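You operate a simulated robot arm through the tools that you are given. There is no shell and no other tool. Be economical: measure what you need, move in short steps, check, and stop when the job is done.

You are at the controls of a simulated robot arm. One attempt, no reset.

## Task
Put one of the roll tags from the top of the test bench on top of the orange wiping pad.
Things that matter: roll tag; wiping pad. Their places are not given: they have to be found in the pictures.

It is judged by the outcome, as a careful person would: the job done as asked, and still so three seconds after it is handed in. It fails if anything else is knocked over, pushed out of place, dropped, spilled or broken.

## Robot
A 7-joint arm with a two-finger parallel gripper, fixed in place. Base frame: the origin is at the foot of the arm, x ahead of it, y to its left, z up; the work surface is at about z = 80. Lengths are in cm, angles in degrees, forces in N, time in s.
With the tool pointing down near the work surface it reaches from about 30 to 70 cm from the base axis. Its first joint turns from -66.0 to 66.0 degrees. Payload 1.57 kg.
Tool frame: the origin (TCP) lies between the finger pads and is the grasp point; the fingertips stand 3 cm ahead of it; z points along the fingers, y is the line along which they close. Largest opening 11 cm; finger width 2.4, thickness 1.2; the body of the gripper, 4.8 by 11.2 cm, starts 7.8 cm behind the TCP.
Orientation is that of the tool frame in the base frame, as a unit quaternion [w, x, y, z]. With the fingers straight down and closing along the base's y, the tool's x points along the base's -x, its y along +y and its z along -z.

## Interface
- The arm moves only by the tool move_arm. Its argument "steps" is a list of rows, each a list of 7 numbers: the shift along the base's x, y, z in units of 100 mm (1.0 is 100 mm), then the turn, a rotation vector about the base's x, y, z in units of 45 degrees (1.0 is 45 degrees), then the closure in counts, from 0 (fully open) to 255 (shut). In form: [[tx, ty, tz, wx, wy, wz, grip], ...]. A call has 1 to 10 rows; each row is the pose to reach, as a shift and turn from the pose commanded when the call began. A call with a number of a shift or a turn outside -1 to 1 is refused whole. Rows are played at 5 a second. More than 5 cm and 8.6 degrees between two rows, or a gripper value outside its range, and nothing of the call is played. A pose out of reach is approached as far as the arm can. The call stops where the force on the tool passes 40 N (or 10 N more than at its start, if that is more) or the arm is blocked; 0.2 s more then pass. Each finger travels about 10.8 cm/s and halts on what it meets, pressing with about 28 N; the grip force reading is that of the motor and also rises with nothing between the fingers. The clock runs only during rows and for 0.2 s after the last one: add rows that repeat a pose to give the fingers time. It gives the time, the measured TCP pose, the force on the tool (base axes), the opening and the grip force at its end, in the units of the frame above (readings bear some noise).
- Cameras (640 x 400 px; columns grow to the right, rows downward): "scene" is fixed at [14.23, -36.84, 140.61]; the picture's right is [0.91, -0.42, 0.00], its down [-0.26, -0.56, -0.79] and it looks along [0.33, 0.72, -0.61] (base axes); focal length 320 px, centre (320, 200). "wrist" rides on the gripper at [7, 1.6, -14.1] in the tool frame; the picture's right is [-0.23, 0.97, 0.00], its down [-0.85, -0.20, -0.48] and it looks along [-0.47, -0.11, 0.88] (tool axes); focal length 222 px, centre (320, 200).
- snapshot(camera): a new picture of that camera. It takes no simulated time.
- point_at(camera, pixels): for up to 12 pixels [column, row] of the newest picture of that camera ("zoom" is the newest enlarged one), the place [x, y, z] in the base frame of the surface seen there, good to about 0.3 cm, but the place of the scene camera against the robot may be out by one fixed shift of up to 2.5 cm in any direction. It takes no simulated time.
- zoom(camera, box): a new picture of the part [left, top, right, bottom] of that camera's present view, enlarged. It takes no simulated time.
- sign_off(): hands the job in; it is judged then, once.

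Work in short steps. Measure before you move; look again where a grasp or a placing could have gone wrong, and mend it. You have 60 turns and 20 pictures in all, those below and enlarged ones among them. Open the gripper and draw the arm clear of the work before you hand the job in, unless the task says otherwise; then end with one line.

The tools are called after "Emit:" as name(argument=value, ...) on one line, values as JSON. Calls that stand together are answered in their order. move_arm: Moves the arm, as the interface text tells. Its arguments: {"type":"object","properties":{"steps":{"type":"array","items":{"type":"array","items":{"type":"number"}}}},"required":["steps"]} The other tools are called the same way: snapshot (camera) takes a picture; point_at (camera, pixels) gives the place of the surface under pixels of a picture; zoom (camera, box) takes an enlarged picture of a part of a camera's view; sign_off () hands the job in.

At the start:

```text
clock: 0.0
position: [33.53, 18.31, 112.45]
tcp_rot: [0.001, -0.001, 1.0, 0.0]
wrist_force: [0.2, 0.9, 0.6]
grip_width: 11.02
gripper_force: 0.0
```

scene: 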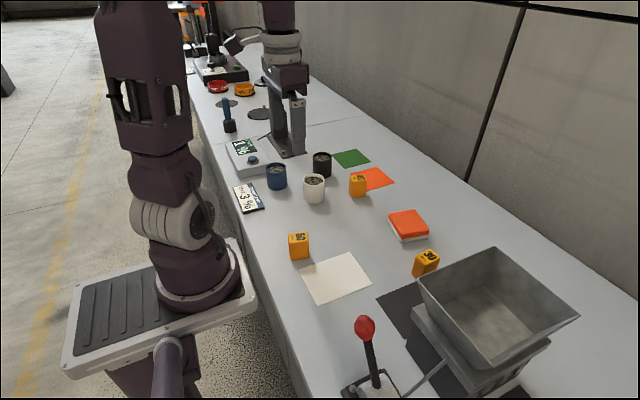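
wrist: 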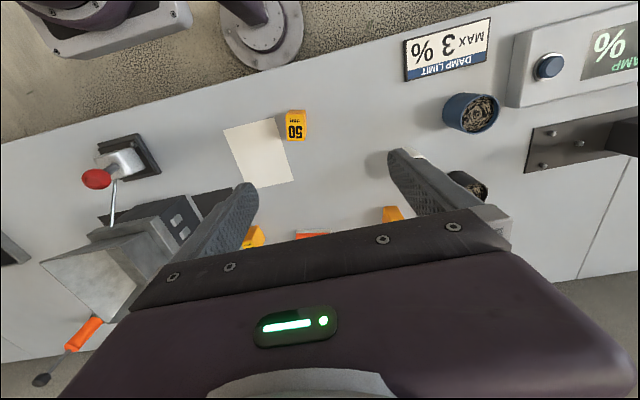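

The scene shows yellow tags near (298,245), (358,184), (425,263), an orange-topped block at (408,224) and a flat orange sheet at (375,178). I zoom in to tell them apart.

Emit:
zoom(camera="scene", box=[270, 130, 470, 290])

Emit:
point_at(camera="scene", pixels=[[298, 237], [299, 252], [358, 178], [425, 255], [408, 222], [392, 215], [420, 213], [428, 233], [400, 238], [375, 178], [340, 240], [335, 278]])

Emit:
point_at(camera="wrist", pixels=[[296, 114], [295, 132], [286, 112], [306, 112], [350, 150], [260, 150], [304, 138], [287, 138]])

```text
2.50 times, centred on (370, 210) of scene
```

zoom: 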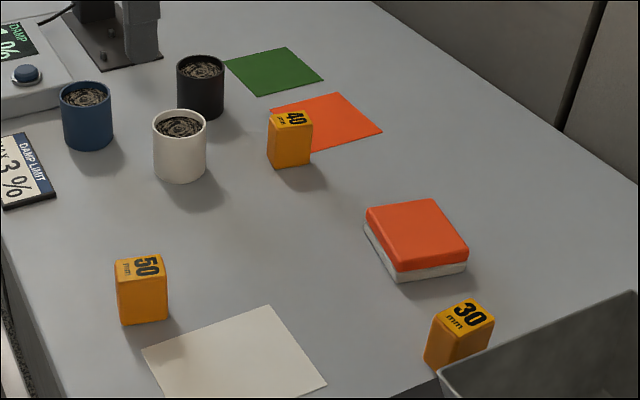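

```text
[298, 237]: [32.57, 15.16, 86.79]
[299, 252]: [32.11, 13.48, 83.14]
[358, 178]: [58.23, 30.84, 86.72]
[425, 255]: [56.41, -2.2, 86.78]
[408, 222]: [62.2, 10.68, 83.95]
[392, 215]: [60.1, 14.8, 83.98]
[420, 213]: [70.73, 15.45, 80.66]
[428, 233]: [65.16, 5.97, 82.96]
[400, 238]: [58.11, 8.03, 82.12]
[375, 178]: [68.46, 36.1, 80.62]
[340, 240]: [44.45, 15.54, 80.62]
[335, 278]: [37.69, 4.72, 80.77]
```

```text
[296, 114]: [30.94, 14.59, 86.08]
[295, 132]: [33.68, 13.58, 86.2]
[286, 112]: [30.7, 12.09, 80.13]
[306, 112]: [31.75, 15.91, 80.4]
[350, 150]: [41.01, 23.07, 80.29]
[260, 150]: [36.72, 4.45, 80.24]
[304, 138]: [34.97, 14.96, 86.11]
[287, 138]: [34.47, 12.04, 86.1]
```

Orange-topped block on white base at (408,224) is the wiping pad; the orange sheet is flat. The tag "50" near (33,14) stands clear of everything, so I look at it from the wrist camera.

Emit:
zoom(camera="wrist", box=[256, 90, 336, 160])

```text
5.71 times, centred on (296, 125) of wrist
```

zoom: 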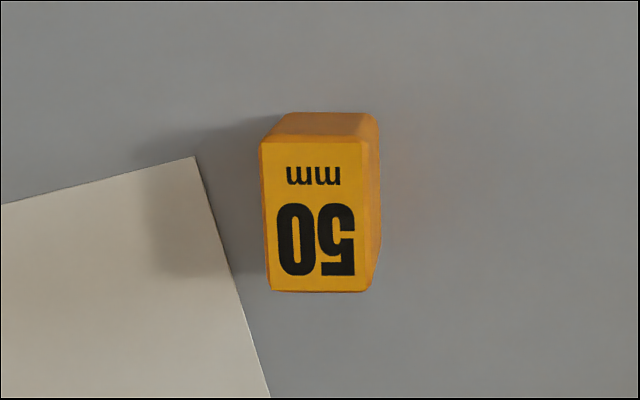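

The tag's top spans about (260,142)-(372,290) in the enlarged picture. I measure its top corners.

Emit:
point_at(camera="zoom", pixels=[[265, 147], [355, 147], [272, 286], [366, 286], [315, 216], [320, 122], [200, 160], [374, 150]])

```text
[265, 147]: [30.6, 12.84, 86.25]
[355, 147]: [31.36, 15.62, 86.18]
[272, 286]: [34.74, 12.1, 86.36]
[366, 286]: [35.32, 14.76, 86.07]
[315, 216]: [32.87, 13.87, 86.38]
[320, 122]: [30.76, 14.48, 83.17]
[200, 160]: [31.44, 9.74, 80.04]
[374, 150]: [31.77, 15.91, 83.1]
```

The tag's top is centred at (33.0, 13.85), 86.2 high, about 4.3 x 2.9 cm, its long side about -11° from x. I turn the tool -11°, move over it and go down in part.

Emit:
move_arm(steps=[[0, -0.2, -0.25, 0, 0, -0.12, 0], [-0.05, -0.44, -0.5, 0, 0, -0.25, 0], [-0.05, -0.44, -0.8, 0, 0, -0.25, 0], [-0.05, -0.44, -1.0, 0, 0, -0.25, 0], [-0.05, -0.44, -1.0, 0, 0, -0.25, 0]])

Emit:
snapshot(camera="wrist")

```text
clock: 1.2
position: [33.14, 13.89, 102.56]
tcp_rot: [0.0, 0.098, 0.995, 0.0]
wrist_force: [-0.4, -0.3, -0.8]
grip_width: 10.98
gripper_force: 0.1
```

```text
15 pictures are left
```

wrist: 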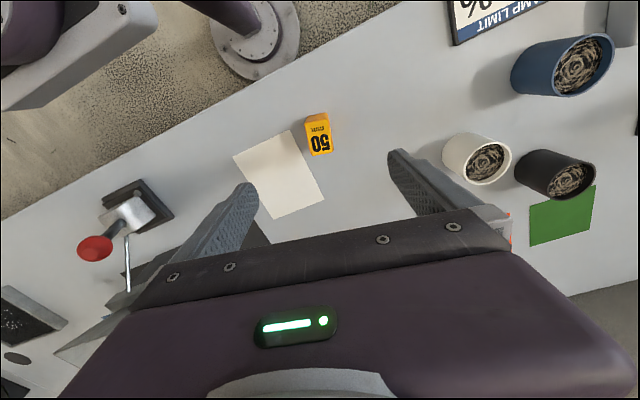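

The tool is aligned; the tag now shows at (318,134) with the expected camera yaw. I measure its top corners again.

Emit:
point_at(camera="wrist", pixels=[[308, 124], [327, 121], [313, 154], [331, 150], [319, 138]])

```text
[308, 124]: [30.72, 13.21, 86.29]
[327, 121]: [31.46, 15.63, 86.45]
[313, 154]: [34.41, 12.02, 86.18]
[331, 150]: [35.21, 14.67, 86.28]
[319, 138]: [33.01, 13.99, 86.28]
```

Centre (32.95, 13.88) lies right below the TCP. I go straight down in two stages.

Emit:
move_arm(steps=[[-0.01, 0, -0.3, 0, 0, 0, 0], [-0.02, 0, -0.6, 0, 0, 0, 0], [-0.02, 0, -0.9, 0, 0, 0, 0], [-0.02, 0, -0.95, 0, 0, 0, 0]])

Emit:
move_arm(steps=[[0, 0, -0.25, 0, 0, 0, 0], [0, 0, -0.5, 0, 0, 0, 0], [0, 0, -0.75, 0, 0, 0, 0], [0, 0, -0.88, 0, 0, 0, 0], [0, 0, -0.88, 0, 0, 0, 0]])

Emit:
snapshot(camera="wrist")

```text
clock: 2.2
position: [32.78, 14.07, 92.95]
tcp_rot: [0.001, 0.099, 0.995, 0.0]
wrist_force: [-0.2, 0.0, 0.6]
grip_width: 11.01
gripper_force: 0.0
```

```text
clock: 3.4
position: [32.83, 14.02, 84.19]
tcp_rot: [0.001, 0.099, 0.995, 0.0]
wrist_force: [0.6, 0.6, -0.5]
grip_width: 11.0
gripper_force: 0.0
```

```text
14 pictures are left
```

wrist: 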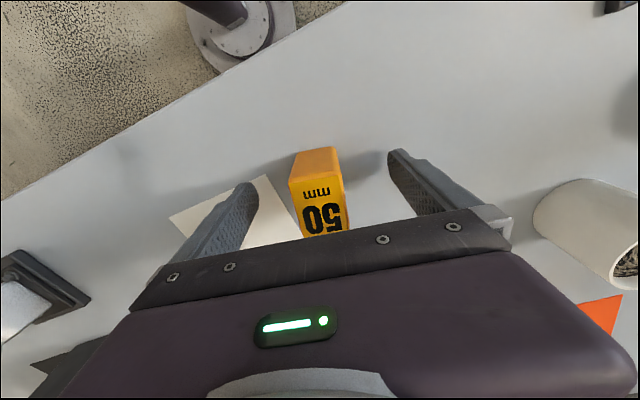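

The tag stands between the fingers at (320,190). I close the fingers and let them settle.

Emit:
move_arm(steps=[[0, 0, 0, 0, 0, 0, 120], [0, 0, 0, 0, 0, 0, 160], [0, 0, 0, 0, 0, 0, 200], [0, 0, 0, 0, 0, 0, 255], [0, 0, 0, 0, 0, 0, 255], [0, 0, 0, 0, 0, 0, 255]])

```text
clock: 4.8
position: [32.83, 13.94, 84.27]
tcp_rot: [0.0, 0.099, 0.995, 0.0]
wrist_force: [0.5, -0.5, -0.7]
grip_width: 3.32
gripper_force: 28.2
```

Opening 3.32 with 28 N: the tag is held. I lift 10 cm.

Emit:
move_arm(steps=[[0, 0, 0.2, 0, 0, 0, 255], [0, 0, 0.5, 0, 0, 0, 255], [0, 0, 0.8, 0, 0, 0, 255], [0, 0, 1.0, 0, 0, 0, 255]])

Emit:
move_arm(steps=[[0.2, 0, 0.25, 0, 0, 0, 255], [0.5, 0, 0.5, 0, 0, 0, 255], [0.8, 0, 0.6, 0, 0, 0, 255], [1.0, 0, 0.6, 0, 0, 0, 255], [1.0, 0, 0.6, 0, 0, 0, 255]])

Emit:
snapshot(camera="wrist")

Emit:
snapshot(camera="scene")

```text
clock: 5.8
position: [32.81, 13.89, 94.31]
tcp_rot: [0.0, 0.098, 0.995, 0.001]
wrist_force: [0.0, -0.7, -0.1]
grip_width: 3.32
gripper_force: 28.4
```

```text
clock: 7.0
position: [42.75, 13.87, 100.26]
tcp_rot: [0.0, 0.098, 0.995, 0.0]
wrist_force: [0.8, -0.2, -0.2]
grip_width: 3.33
gripper_force: 28.1
```

```text
13 pictures are left
```

wrist: 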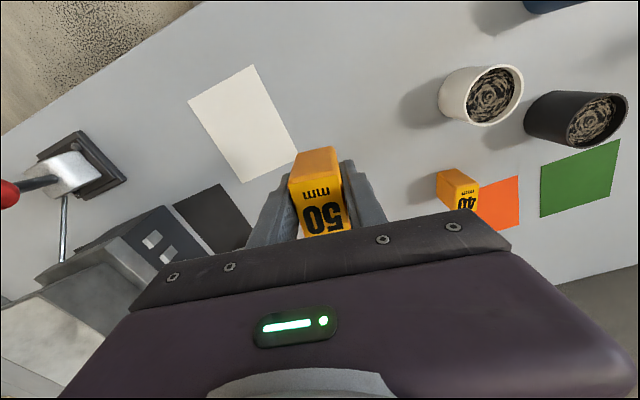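

```text
12 pictures are left
```

scene: 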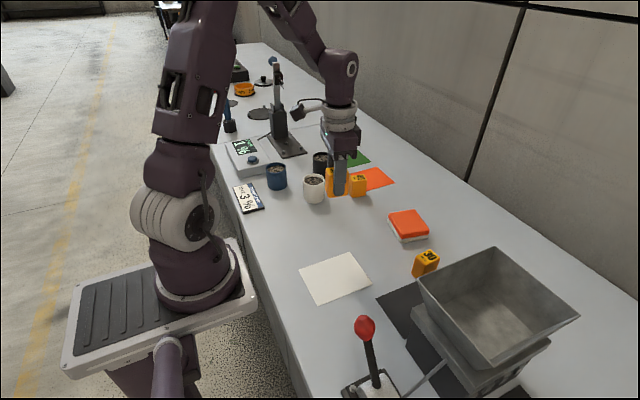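

The tag is held and lifted well. To find the scene camera's shift, I measure the white card's corners and the "40" tag in both pictures, and the pad corners in the scene.

Emit:
point_at(camera="wrist", pixels=[[252, 66], [295, 147], [189, 103], [243, 181], [541, 167], [539, 217], [618, 140]])

Emit:
zoom(camera="scene", box=[290, 140, 450, 310])

Emit:
point_at(camera="scene", pixels=[[300, 271], [345, 253], [319, 304], [371, 284]])

```text
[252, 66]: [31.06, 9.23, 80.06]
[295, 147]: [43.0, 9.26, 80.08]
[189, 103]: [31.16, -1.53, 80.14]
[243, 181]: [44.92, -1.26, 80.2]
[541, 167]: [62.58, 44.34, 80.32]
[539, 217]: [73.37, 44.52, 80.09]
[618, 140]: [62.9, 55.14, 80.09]
```

```text
2.35 times, centred on (370, 225) of scene
```

zoom: 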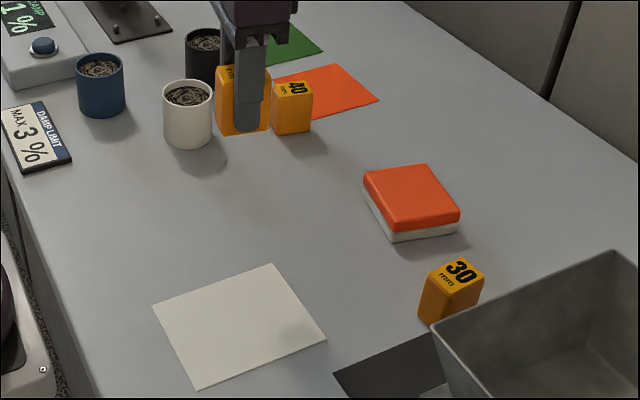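

```text
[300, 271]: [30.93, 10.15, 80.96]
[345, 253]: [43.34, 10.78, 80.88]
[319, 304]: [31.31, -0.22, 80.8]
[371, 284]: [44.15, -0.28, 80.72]
```

The scene reads about (0, +1.2, +0.7) too high against the robot. I measure the pad's top in the enlarged picture.

Emit:
point_at(camera="zoom", pixels=[[368, 174], [425, 168], [455, 209], [397, 226], [412, 195], [395, 239], [458, 224], [480, 265], [447, 264], [465, 255], [461, 285]])

```text
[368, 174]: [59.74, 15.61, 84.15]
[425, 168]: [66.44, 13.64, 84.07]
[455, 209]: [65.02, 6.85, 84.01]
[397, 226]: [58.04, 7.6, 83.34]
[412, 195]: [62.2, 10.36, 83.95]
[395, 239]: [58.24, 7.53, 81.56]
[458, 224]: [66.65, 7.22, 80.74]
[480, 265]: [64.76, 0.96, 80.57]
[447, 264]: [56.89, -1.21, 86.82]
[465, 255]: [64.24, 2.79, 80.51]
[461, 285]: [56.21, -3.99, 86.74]
```

Corrected pad top centre is about (62.3, 9.7, 83.3), sides tilted about like the tag. I carry the tag over it at height 100.

Emit:
move_arm(steps=[[0.2, -0.04, 0, 0, 0, 0, 255], [0.5, -0.1, 0, 0, 0, 0, 255], [0.8, -0.16, 0, 0, 0, 0, 255], [0.98, -0.2, 0, 0, 0, 0, 255]])

Emit:
move_arm(steps=[[0.2, -0.04, 0, 0, 0, 0, 255], [0.5, -0.1, 0, 0, 0, 0, 255], [0.8, -0.18, 0, 0, 0, 0, 255], [0.97, -0.22, 0, 0, 0, 0, 255], [0.97, -0.22, 0, 0, 0, 0, 255]])

Emit:
move_arm(steps=[[0, 0, -0.25, 0, 0, 0, 255], [0, 0, -0.5, 0, 0, 0, 255], [0, 0, -0.75, 0, 0, 0, 255], [0, 0, -0.9, 0, 0, 0, 255], [0, 0, -0.9, 0, 0, 0, 255]])

Emit:
zoom(camera="scene", box=[330, 150, 490, 290])

Emit:
snapshot(camera="wrist")

```text
clock: 8.0
position: [52.87, 12.0, 100.13]
tcp_rot: [0.0, 0.099, 0.995, 0.0]
wrist_force: [-0.1, -0.5, 0.4]
grip_width: 3.35
gripper_force: 27.6
```

```text
clock: 9.2
position: [62.32, 9.73, 100.33]
tcp_rot: [0.001, 0.099, 0.995, 0.0]
wrist_force: [0.2, 0.4, -0.1]
grip_width: 3.33
gripper_force: 28.1
```

```text
clock: 10.4
position: [62.49, 9.9, 91.1]
tcp_rot: [0.0, 0.098, 0.995, 0.0]
wrist_force: [-0.2, -0.6, -1.1]
grip_width: 3.33
gripper_force: 28.1
```

```text
2.86 times, centred on (410, 220) of scene
```

zoom: 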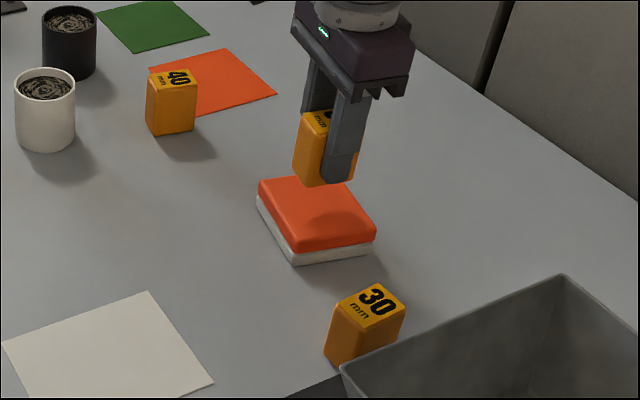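

```text
9 pictures are left
```

wrist: 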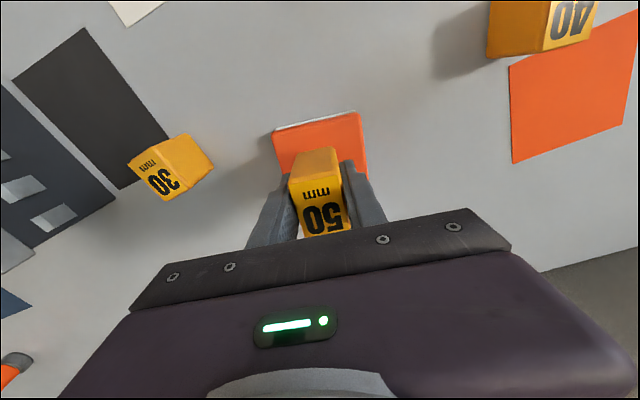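

The pad now shows in the wrist picture around (275-365, 112-180). I measure its near edge and the tag bottom there.

Emit:
point_at(camera="wrist", pixels=[[278, 134], [357, 118], [318, 126], [366, 170], [284, 172], [310, 140], [320, 180], [340, 148]])

```text
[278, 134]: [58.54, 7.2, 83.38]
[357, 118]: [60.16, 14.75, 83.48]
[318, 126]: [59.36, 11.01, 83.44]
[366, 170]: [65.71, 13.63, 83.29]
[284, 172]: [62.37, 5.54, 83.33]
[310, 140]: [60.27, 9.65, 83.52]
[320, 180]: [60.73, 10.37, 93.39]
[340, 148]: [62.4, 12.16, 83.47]
```

The pad centre works out at (62.6, 10.2), top 83.4, so the tag is nearly centred. It needs to come down about 3.5 cm; I go down gently with a watch on the force.

Emit:
move_arm(steps=[[0, 0.02, -0.15, 0, 0, 0, 255], [0, 0.03, -0.25, 0, 0, 0, 255], [0, 0.03, -0.31, 0, 0, 0, 255], [0, 0.03, -0.34, 0, 0, 0, 255], [0, 0.03, -0.34, 0, 0, 0, 255]])

Emit:
zoom(camera="scene", box=[370, 170, 450, 250])

```text
clock: 11.6
position: [62.38, 9.95, 87.79]
tcp_rot: [0.0, 0.098, 0.995, 0.0]
wrist_force: [0.3, -0.8, -1.1]
grip_width: 3.3
gripper_force: 27.6
```

```text
5.00 times, centred on (410, 210) of scene
```

zoom: 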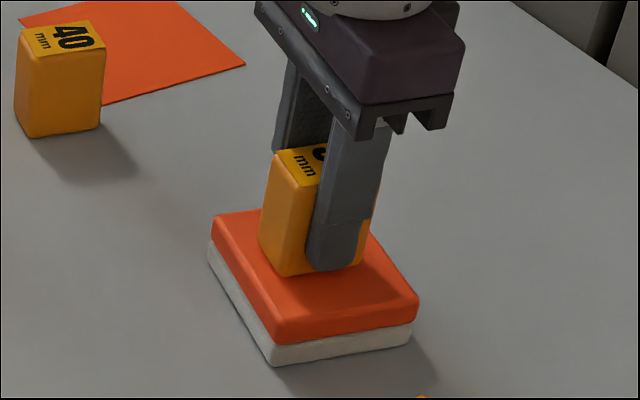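

No contact force yet; the tag hangs a few millimetres above. I go down in tiny steps.

Emit:
move_arm(steps=[[0, 0, -0.01, 0, 0, 0, 255], [0, 0, -0.02, 0, 0, 0, 255], [0, 0, -0.02, 0, 0, 0, 255]])

```text
clock: 12.4
position: [62.32, 10.06, 87.7]
tcp_rot: [0.002, 0.098, 0.995, 0.0]
wrist_force: [-4.4, -1.7, 15.6]
grip_width: 3.32
gripper_force: 28.3
```

An upward force of 15.6 N shows the tag is resting on the pad. I ease off a hair, then open the fingers in part, slowly.

Emit:
move_arm(steps=[[0, 0, 0.01, 0, 0, 0, 255], [0, 0, 0.01, 0, 0, 0, 170], [0, 0, 0.01, 0, 0, 0, 150], [0, 0, 0.01, 0, 0, 0, 110], [0, 0, 0.01, 0, 0, 0, 90], [0, 0, 0.01, 0, 0, 0, 90]])

Emit:
zoom(camera="scene", box=[370, 170, 450, 250])

```text
clock: 13.8
position: [62.16, 9.94, 87.78]
tcp_rot: [0.0, 0.099, 0.995, 0.0]
wrist_force: [-0.7, 0.5, -0.1]
grip_width: 7.14
gripper_force: 0.0
```

```text
5.00 times, centred on (410, 210) of scene
```

zoom: 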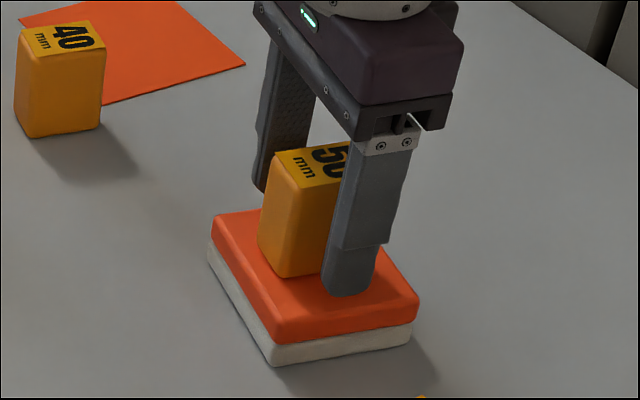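

The fingers are clear on both sides (7.1 cm open) and the tag stands upright on the pad. I rise straight up.

Emit:
move_arm(steps=[[0, 0, 0.1, 0, 0, 0, 90], [0, 0, 0.3, 0, 0, 0, 90], [0, 0, 0.6, 0, 0, 0, 90], [0, 0, 1.0, 0, 0, 0, 90]])

Emit:
move_arm(steps=[[0, 0, 0.4, 0, 0, 0, 90], [-0.3, 0, 0.7, 0, 0, 0, 60], [-0.6, 0, 0.8, 0, 0, 0, 0], [-1.0, 0, 0.8, 0, 0, 0, 0], [-1.0, 0, 0.8, 0, 0, 0, 0]])

Emit:
snapshot(camera="scene")

```text
clock: 14.8
position: [62.46, 9.77, 97.46]
tcp_rot: [0.0, 0.099, 0.995, 0.0]
wrist_force: [-0.4, -0.3, 0.4]
grip_width: 7.13
gripper_force: 0.0
```

```text
clock: 16.0
position: [52.15, 10.03, 105.58]
tcp_rot: [0.0, 0.098, 0.995, 0.0]
wrist_force: [0.5, -0.4, 0.6]
grip_width: 11.0
gripper_force: 0.1
```

```text
6 pictures are left
```

scene: 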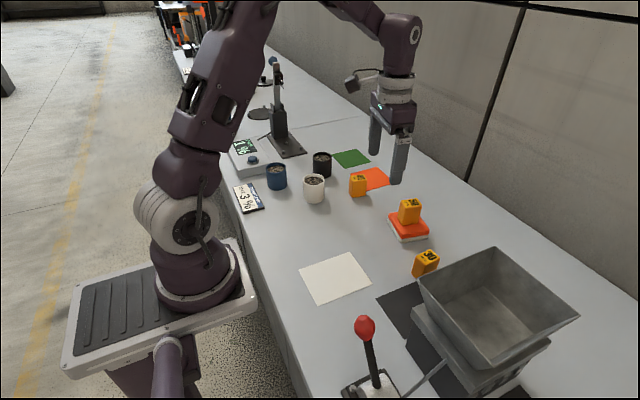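

The tag stands upright on the pad at (409,212), all else is in its place, and the open gripper is clear. I hand the job in.

Emit:
sign_off()

```text
The job is handed in.
```

The "50 mm" roll tag is standing upright on the orange wiping pad. Nothing else on the bench was moved, and the gripper was open and clear when I handed the job in.
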